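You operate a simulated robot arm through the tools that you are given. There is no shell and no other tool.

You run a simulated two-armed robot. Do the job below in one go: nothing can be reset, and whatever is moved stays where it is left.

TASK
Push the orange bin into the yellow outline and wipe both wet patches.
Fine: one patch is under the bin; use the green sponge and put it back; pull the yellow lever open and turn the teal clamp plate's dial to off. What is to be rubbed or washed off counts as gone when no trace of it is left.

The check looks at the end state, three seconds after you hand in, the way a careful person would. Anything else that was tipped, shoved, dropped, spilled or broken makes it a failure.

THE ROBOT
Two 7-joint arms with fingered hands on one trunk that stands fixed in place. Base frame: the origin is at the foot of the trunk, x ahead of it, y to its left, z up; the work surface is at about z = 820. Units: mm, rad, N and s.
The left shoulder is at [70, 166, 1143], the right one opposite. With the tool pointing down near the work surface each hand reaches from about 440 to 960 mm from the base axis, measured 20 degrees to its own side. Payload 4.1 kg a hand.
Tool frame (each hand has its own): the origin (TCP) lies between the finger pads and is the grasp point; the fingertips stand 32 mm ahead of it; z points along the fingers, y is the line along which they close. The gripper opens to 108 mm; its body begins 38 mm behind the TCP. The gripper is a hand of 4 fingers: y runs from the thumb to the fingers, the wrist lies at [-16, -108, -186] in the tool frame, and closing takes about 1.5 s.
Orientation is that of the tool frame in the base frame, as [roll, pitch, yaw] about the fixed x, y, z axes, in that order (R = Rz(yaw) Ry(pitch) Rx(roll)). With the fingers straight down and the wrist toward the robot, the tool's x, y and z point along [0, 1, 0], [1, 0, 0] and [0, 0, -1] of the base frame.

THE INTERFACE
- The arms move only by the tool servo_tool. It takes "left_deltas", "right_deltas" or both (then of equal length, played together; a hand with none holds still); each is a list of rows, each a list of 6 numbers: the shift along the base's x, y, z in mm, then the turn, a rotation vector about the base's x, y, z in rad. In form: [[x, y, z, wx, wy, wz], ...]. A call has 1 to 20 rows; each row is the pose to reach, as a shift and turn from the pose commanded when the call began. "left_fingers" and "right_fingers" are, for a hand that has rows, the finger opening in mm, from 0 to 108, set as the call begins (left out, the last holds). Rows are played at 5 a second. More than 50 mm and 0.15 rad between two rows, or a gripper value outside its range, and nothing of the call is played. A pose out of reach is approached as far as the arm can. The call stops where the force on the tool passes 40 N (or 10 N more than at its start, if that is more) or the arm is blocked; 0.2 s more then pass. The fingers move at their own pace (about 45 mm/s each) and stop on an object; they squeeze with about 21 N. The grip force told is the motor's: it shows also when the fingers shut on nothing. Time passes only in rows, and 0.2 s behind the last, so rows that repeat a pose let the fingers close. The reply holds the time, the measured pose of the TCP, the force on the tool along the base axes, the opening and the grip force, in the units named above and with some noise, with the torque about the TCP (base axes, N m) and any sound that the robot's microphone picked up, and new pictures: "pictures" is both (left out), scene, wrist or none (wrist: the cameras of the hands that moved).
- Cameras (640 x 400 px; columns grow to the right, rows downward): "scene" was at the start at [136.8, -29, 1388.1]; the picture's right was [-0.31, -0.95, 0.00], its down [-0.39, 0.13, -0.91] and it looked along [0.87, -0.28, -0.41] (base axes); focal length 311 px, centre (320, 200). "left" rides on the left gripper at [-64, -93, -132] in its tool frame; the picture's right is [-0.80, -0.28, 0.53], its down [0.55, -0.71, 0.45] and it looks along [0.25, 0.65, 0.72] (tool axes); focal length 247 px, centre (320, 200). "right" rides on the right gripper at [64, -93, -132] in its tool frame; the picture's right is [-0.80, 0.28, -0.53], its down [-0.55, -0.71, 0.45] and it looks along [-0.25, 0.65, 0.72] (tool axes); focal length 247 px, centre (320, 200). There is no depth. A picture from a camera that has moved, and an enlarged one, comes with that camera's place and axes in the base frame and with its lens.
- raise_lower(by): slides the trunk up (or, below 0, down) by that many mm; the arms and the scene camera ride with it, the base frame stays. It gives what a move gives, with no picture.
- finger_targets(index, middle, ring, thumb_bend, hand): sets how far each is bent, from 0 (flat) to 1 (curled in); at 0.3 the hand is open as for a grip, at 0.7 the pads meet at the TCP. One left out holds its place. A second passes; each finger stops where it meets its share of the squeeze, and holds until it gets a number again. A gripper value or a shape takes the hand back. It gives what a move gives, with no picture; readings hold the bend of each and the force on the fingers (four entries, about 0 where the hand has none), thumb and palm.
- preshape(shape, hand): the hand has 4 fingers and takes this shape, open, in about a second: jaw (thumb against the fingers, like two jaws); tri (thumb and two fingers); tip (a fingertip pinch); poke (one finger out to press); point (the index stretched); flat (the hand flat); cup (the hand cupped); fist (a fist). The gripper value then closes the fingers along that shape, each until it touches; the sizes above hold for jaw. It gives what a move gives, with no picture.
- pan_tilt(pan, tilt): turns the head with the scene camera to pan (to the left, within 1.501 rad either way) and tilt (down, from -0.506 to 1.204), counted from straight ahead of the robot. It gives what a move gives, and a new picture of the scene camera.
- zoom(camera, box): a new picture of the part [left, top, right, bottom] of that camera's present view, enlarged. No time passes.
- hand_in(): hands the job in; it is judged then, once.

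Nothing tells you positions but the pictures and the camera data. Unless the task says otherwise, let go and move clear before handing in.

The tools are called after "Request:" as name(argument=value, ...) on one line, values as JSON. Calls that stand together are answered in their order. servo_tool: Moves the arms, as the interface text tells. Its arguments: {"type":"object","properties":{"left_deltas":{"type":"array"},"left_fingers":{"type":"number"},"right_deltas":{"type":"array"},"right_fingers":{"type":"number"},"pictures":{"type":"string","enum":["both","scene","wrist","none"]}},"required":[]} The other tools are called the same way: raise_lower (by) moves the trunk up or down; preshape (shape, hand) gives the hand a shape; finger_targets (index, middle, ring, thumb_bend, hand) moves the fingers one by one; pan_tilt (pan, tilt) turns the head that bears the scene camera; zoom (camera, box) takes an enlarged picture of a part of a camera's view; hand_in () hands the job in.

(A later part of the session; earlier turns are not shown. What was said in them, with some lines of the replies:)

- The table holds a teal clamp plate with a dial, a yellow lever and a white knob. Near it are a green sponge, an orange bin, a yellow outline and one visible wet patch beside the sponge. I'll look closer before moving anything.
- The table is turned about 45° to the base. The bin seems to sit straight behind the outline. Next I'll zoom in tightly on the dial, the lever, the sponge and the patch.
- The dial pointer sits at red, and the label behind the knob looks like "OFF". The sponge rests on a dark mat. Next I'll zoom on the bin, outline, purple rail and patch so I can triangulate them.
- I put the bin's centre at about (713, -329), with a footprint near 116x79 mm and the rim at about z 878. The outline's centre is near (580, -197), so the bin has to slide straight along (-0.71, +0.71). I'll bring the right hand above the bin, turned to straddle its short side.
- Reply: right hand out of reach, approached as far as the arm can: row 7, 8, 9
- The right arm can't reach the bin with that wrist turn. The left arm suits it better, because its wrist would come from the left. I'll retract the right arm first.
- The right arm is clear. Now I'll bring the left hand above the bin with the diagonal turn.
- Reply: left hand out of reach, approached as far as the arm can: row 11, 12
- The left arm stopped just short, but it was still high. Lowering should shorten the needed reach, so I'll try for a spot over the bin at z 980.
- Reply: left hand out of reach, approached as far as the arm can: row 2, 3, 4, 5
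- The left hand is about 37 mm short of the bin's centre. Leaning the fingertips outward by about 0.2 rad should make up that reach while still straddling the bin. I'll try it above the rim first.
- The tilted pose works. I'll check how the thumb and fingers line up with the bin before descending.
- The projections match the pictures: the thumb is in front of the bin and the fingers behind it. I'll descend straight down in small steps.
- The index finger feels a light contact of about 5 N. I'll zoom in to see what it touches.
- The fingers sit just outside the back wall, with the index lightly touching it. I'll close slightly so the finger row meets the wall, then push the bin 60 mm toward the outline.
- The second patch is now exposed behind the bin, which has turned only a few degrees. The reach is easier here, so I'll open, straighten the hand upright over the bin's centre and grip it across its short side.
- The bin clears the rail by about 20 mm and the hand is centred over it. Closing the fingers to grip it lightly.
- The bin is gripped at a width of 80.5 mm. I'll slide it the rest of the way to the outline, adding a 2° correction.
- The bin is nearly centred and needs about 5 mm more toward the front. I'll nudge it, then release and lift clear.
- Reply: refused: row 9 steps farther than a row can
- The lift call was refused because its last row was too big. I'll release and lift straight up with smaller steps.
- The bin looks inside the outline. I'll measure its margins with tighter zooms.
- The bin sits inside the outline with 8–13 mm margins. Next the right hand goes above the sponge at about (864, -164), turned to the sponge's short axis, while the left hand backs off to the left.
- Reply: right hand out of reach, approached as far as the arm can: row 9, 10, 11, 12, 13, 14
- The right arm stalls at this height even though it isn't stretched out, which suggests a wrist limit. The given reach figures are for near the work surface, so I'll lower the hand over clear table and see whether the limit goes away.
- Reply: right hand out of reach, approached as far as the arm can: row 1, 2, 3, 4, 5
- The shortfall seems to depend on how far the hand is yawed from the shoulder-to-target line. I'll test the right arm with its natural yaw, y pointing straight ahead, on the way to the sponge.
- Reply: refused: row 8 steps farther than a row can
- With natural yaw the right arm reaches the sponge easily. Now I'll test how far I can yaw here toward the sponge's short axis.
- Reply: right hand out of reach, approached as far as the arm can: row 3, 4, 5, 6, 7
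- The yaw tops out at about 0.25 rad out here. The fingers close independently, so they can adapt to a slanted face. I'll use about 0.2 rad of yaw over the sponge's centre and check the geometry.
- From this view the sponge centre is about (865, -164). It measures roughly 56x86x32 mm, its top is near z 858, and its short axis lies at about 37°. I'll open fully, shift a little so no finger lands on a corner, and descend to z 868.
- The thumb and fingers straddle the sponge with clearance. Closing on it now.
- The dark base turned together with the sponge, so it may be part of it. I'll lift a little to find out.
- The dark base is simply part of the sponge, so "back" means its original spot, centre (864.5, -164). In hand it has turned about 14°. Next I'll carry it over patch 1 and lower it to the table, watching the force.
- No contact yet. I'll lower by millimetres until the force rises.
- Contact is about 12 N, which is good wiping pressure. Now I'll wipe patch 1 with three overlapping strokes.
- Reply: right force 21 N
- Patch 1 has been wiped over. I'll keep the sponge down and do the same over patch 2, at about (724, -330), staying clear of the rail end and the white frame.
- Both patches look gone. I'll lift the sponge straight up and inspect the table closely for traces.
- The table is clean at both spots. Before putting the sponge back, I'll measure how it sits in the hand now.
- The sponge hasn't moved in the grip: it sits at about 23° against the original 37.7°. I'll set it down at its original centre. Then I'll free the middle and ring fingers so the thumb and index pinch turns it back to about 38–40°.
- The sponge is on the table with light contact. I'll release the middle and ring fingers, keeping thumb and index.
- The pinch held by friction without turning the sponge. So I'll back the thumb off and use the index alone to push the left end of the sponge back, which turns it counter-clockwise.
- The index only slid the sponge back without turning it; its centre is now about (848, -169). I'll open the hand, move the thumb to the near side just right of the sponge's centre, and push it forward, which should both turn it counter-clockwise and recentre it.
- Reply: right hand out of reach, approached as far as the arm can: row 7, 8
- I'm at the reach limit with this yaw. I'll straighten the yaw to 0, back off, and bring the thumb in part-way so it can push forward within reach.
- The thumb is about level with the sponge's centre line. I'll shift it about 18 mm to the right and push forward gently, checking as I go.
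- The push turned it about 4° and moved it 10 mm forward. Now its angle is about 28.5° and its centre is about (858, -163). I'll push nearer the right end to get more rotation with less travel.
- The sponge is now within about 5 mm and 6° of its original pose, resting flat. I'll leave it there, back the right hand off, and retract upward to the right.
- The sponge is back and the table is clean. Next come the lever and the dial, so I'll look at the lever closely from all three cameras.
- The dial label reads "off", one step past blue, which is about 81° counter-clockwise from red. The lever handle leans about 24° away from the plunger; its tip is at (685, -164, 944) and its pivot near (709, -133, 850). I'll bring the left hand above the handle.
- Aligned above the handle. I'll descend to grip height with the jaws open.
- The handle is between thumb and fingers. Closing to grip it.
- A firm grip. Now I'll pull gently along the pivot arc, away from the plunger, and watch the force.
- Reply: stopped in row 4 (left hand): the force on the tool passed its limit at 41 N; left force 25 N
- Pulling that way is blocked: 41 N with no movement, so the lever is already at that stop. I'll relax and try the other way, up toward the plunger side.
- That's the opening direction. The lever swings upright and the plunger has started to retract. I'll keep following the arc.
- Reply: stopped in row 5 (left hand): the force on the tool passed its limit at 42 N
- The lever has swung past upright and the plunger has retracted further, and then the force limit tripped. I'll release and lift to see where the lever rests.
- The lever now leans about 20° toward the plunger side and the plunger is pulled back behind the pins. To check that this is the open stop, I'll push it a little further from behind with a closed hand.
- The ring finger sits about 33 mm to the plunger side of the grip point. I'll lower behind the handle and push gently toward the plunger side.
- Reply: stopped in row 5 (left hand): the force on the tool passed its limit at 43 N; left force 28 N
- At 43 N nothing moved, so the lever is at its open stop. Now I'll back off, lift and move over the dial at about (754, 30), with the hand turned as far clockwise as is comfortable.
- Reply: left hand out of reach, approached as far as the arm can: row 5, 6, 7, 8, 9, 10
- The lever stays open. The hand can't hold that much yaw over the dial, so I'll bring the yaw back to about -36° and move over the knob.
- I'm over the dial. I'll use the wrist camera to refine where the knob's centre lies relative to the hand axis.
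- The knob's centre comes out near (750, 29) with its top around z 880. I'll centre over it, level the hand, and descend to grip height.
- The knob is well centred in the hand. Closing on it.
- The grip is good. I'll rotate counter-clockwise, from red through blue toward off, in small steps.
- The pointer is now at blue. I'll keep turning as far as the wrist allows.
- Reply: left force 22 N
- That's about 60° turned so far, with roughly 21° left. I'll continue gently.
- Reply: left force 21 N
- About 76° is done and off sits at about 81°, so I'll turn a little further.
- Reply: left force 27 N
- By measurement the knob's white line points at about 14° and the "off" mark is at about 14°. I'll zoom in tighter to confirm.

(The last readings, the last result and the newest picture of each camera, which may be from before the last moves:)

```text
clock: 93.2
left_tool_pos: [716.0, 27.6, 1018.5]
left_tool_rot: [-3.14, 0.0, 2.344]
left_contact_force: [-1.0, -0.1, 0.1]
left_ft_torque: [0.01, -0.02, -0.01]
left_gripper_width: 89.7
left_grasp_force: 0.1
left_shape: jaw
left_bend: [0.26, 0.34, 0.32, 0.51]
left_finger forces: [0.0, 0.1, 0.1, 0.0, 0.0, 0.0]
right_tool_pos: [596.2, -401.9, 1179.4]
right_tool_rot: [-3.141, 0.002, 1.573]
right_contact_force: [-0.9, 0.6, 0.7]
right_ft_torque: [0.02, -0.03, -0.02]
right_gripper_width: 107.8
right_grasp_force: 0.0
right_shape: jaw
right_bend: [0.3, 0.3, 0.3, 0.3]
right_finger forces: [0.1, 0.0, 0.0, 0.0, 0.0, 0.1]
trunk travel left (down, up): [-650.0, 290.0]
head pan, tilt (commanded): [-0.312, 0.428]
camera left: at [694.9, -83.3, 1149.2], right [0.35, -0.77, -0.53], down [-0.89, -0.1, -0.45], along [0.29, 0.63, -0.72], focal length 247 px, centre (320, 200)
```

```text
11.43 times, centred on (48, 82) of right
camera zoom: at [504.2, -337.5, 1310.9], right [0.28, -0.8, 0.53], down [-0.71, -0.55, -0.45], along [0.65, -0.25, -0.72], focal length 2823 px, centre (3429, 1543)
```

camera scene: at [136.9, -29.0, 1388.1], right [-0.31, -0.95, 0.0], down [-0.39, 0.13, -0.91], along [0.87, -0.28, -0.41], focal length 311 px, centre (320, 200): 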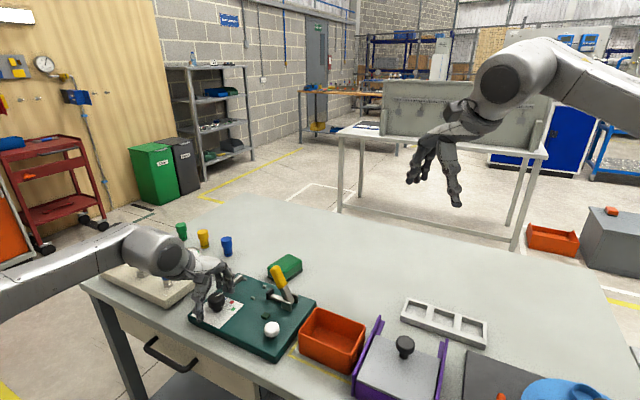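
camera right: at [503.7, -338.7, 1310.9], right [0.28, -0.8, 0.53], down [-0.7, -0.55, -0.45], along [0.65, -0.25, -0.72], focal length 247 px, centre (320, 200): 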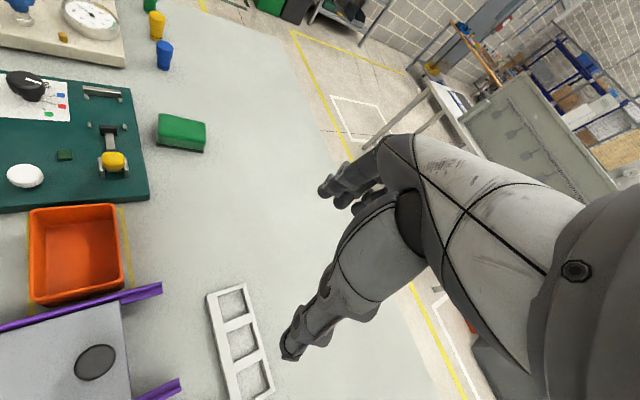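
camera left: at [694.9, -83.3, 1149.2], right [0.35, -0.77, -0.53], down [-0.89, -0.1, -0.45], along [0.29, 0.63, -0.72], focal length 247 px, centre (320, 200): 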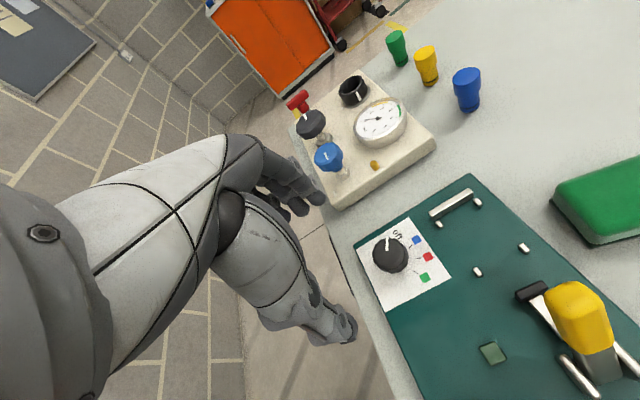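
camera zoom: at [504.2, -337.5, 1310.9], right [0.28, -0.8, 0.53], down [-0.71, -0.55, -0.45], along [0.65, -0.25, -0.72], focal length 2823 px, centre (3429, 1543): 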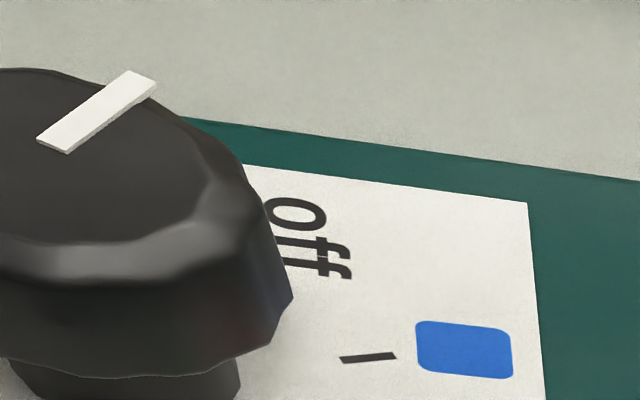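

The white line pointed at red before and now points at the off mark within about 1°, so the dial is off. I'll retract the left arm and do a final inspection.

Request:
servo_tool(left_deltas=[[-25, 8, 25, 0, 0, -0.1], [-50, 16, 50, 0, 0, -0.2], [-80, 24, 75, 0, 0, -0.3], [-110, 32, 100, 0, 0, -0.4], [-140, 42, 125, 0, 0, -0.5], [-170, 50, 150, 0, 0, -0.6], [-200, 58, 175, 0, 0, -0.7], [-229, 67, 196, 0, 0, -0.77]], right_deltas=[[-20, -8, 5, 0, 0, 0], [-40, -16, 10, 0, 0, 0], [-60, -24, 15, 0, 0, 0], [-80, -32, 20, 0, 0, 0], [-100, -40, 25, 0, 0, 0], [-120, -40, 30, 0, 0, 0], [-125, -40, 30, 0, 0, 0], [-125, -40, 30, 0, 0, 0]], pictures="both")

Request:
zoom(camera="scene", box=[180, 230, 340, 350])

Request:
zoom(camera="scene", box=[290, 250, 410, 320])

Request:
zoom(camera="right", box=[60, 60, 280, 220])

Request:
zoom(camera="left", box=[350, 80, 640, 250])

```text
clock: 95.0
left_tool_pos: [489.2, 98.2, 1214.8]
left_tool_rot: [3.141, -0.001, 1.571]
left_contact_force: [0.4, -0.2, -0.1]
left_ft_torque: [-0.01, -0.04, 0.01]
left_gripper_width: 89.6
left_grasp_force: 0.2
left_shape: jaw
left_bend: [0.26, 0.34, 0.32, 0.51]
left_finger forces: [0.0, 0.0, 0.1, 0.1, 0.0, 0.0]
right_tool_pos: [472.3, -441.7, 1210.8]
right_tool_rot: [-3.141, 0.001, 1.573]
right_contact_force: [0.5, 0.4, 0.7]
right_ft_torque: [-0.05, -0.06, 0.02]
right_gripper_width: 107.9
right_grasp_force: 0.1
right_shape: jaw
right_bend: [0.3, 0.3, 0.3, 0.3]
right_finger forces: [0.1, 0.1, 0.0, 0.0, 0.0, 0.1]
trunk travel left (down, up): [-650.0, 290.0]
head pan, tilt (commanded): [-0.312, 0.428]
camera scene: at [136.0, -28.1, 1388.2], right [-0.31, -0.95, 0.0], down [-0.39, 0.13, -0.91], along [0.87, -0.28, -0.41], focal length 311 px, centre (320, 200)
camera right: at [379.5, -377.0, 1342.0], right [0.28, -0.8, 0.53], down [-0.71, -0.55, -0.45], along [0.65, -0.25, -0.72], focal length 247 px, centre (320, 200)
camera left: at [397.1, 33.0, 1345.7], right [-0.28, -0.8, -0.53], down [-0.71, 0.55, -0.45], along [0.65, 0.25, -0.72], focal length 247 px, centre (320, 200)
```

scene: 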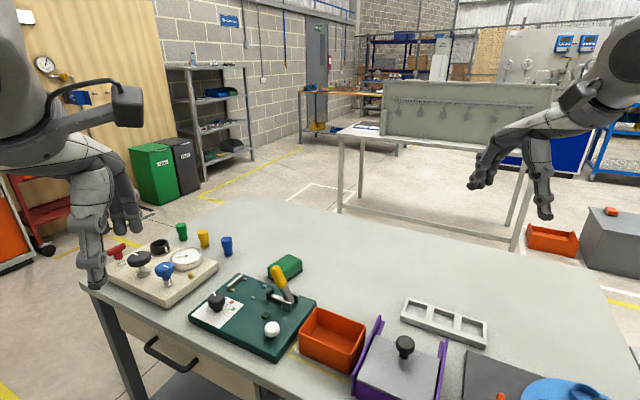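
right: 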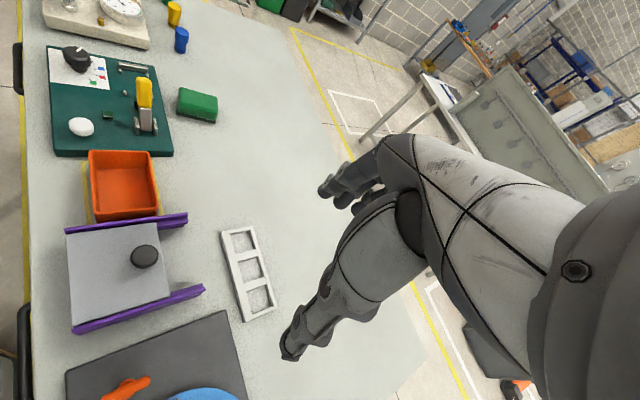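
left: 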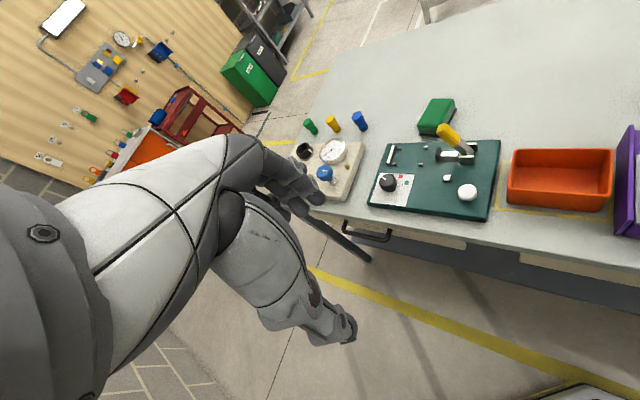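

```text
3.33 times, centred on (260, 290) of scene
camera zoom: at [136.0, -28.1, 1388.2], right [-0.31, -0.95, 0.0], down [-0.39, 0.13, -0.91], along [0.87, -0.28, -0.41], focal length 1038 px, centre (520, -100)
```

zoom: 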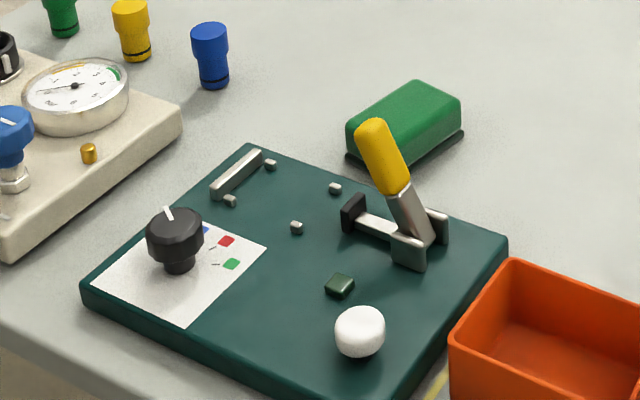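

```text
5.33 times, centred on (350, 285) of scene
camera zoom: at [136.0, -28.1, 1388.2], right [-0.31, -0.95, 0.0], down [-0.39, 0.13, -0.91], along [0.87, -0.28, -0.41], focal length 1660 px, centre (160, -253)
```

zoom: 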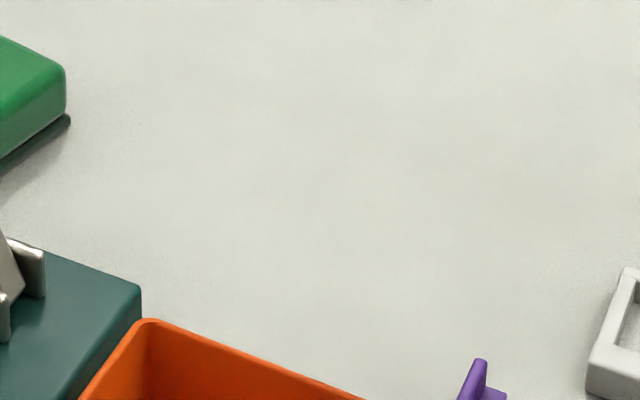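

```text
2.50 times, centred on (170, 140) of right
camera zoom: at [379.5, -377.0, 1342.0], right [0.28, -0.8, 0.53], down [-0.71, -0.55, -0.45], along [0.65, -0.25, -0.72], focal length 617 px, centre (695, 350)
```

zoom: 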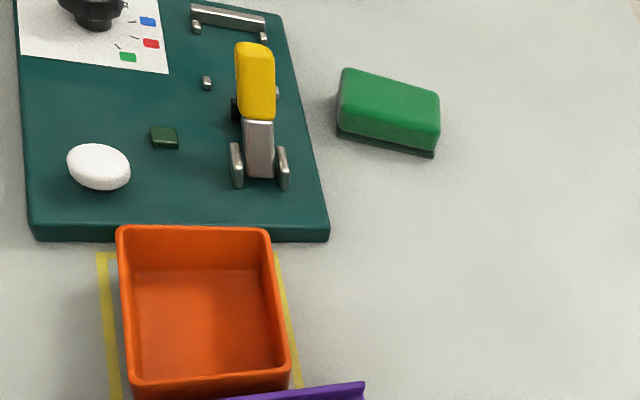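

```text
2.21 times, centred on (495, 165) of left
camera zoom: at [397.1, 33.0, 1345.7], right [-0.28, -0.8, -0.53], down [-0.71, 0.55, -0.45], along [0.65, 0.25, -0.72], focal length 545 px, centre (-66, 277)
```

zoom: 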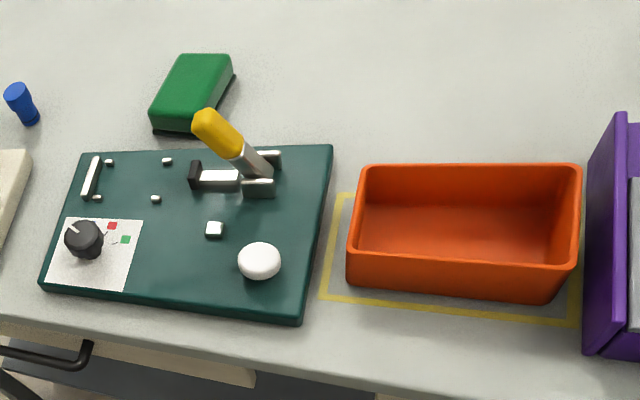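

Everything looks right: the bin is in the outline, the sponge is back, the lever is open, the dial is at off, and the plate hasn't moved. One last tight look at both wiped spots for faint traces.

Request:
zoom(camera="scene", box=[300, 262, 348, 292])

Request:
zoom(camera="scene", box=[336, 275, 392, 310])

Request:
zoom(camera="right", box=[160, 110, 270, 200])

Request:
zoom(camera="left", box=[440, 80, 560, 155])

```text
13.33 times, centred on (324, 277) of scene
camera zoom: at [136.0, -28.1, 1388.2], right [-0.31, -0.95, 0.0], down [-0.39, 0.13, -0.91], along [0.87, -0.28, -0.41], focal length 4151 px, centre (267, -827)
```

zoom: 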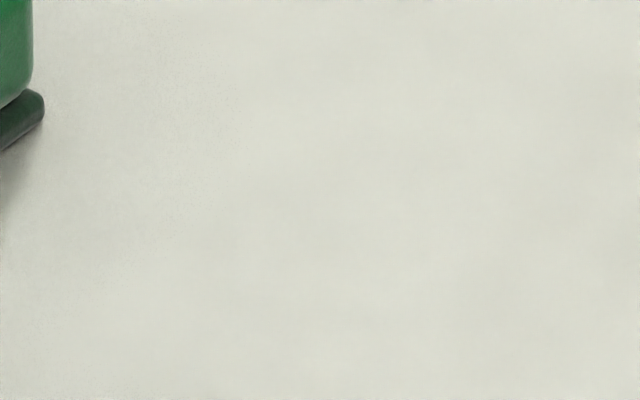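

```text
11.43 times, centred on (364, 292) of scene
camera zoom: at [136.0, -28.1, 1388.2], right [-0.31, -0.95, 0.0], down [-0.39, 0.13, -0.91], along [0.87, -0.28, -0.41], focal length 3558 px, centre (-183, -857)
```

zoom: 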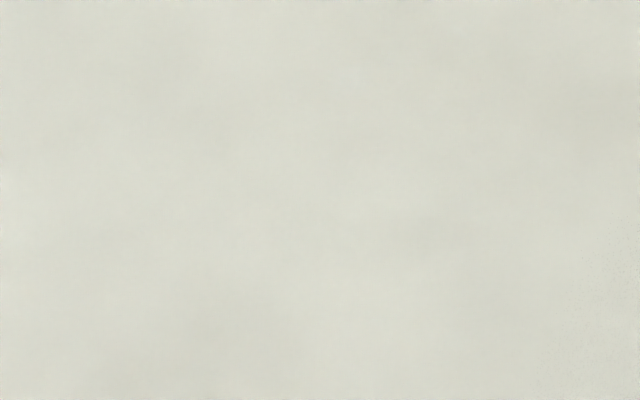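

```text
4.44 times, centred on (215, 155) of right
camera zoom: at [379.5, -377.0, 1342.0], right [0.28, -0.8, 0.53], down [-0.71, -0.55, -0.45], along [0.65, -0.25, -0.72], focal length 1098 px, centre (787, 400)
```

zoom: 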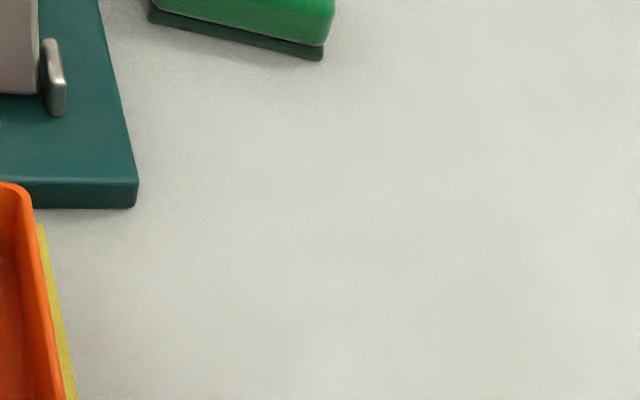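

```text
5.33 times, centred on (500, 118) of left
camera zoom: at [397.1, 33.0, 1345.7], right [-0.28, -0.8, -0.53], down [-0.71, 0.55, -0.45], along [0.65, 0.25, -0.72], focal length 1317 px, centre (-640, 640)
```

zoom: 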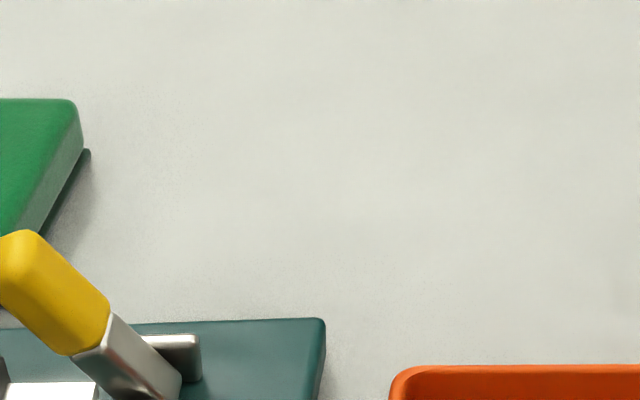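

The wiped table shows no trace of either patch from any camera. The bin is inside the outline, the sponge is back, the lever is open, the dial is at off, and both hands are clear. I'm handing in.

Request:
hand_in()

```text
The job is handed in.
```

I've handed the job in, and my last camera checks showed every part of it done.

- **Bin:** it sits inside the yellow outline, with about 8–13 mm to the line on the sides I measured.
- **Wet patches:** both are wiped, including the one that was under the bin. No camera showed any trace.
- **Sponge:** it is back on its original spot, about 5 mm off and turned roughly 6° from how it lay at the start.
- **Lever:** it is fully open. It opens toward the plunger, and a 43 N push moved it no further.
- **Dial:** it points at off, within about 1° by measurement. The knob hid the off tick itself, so I worked out its position from the other marks.

The teal plate did not shift while I worked the lever. I saw nothing else tipped or moved, and both hands are clear of the table.
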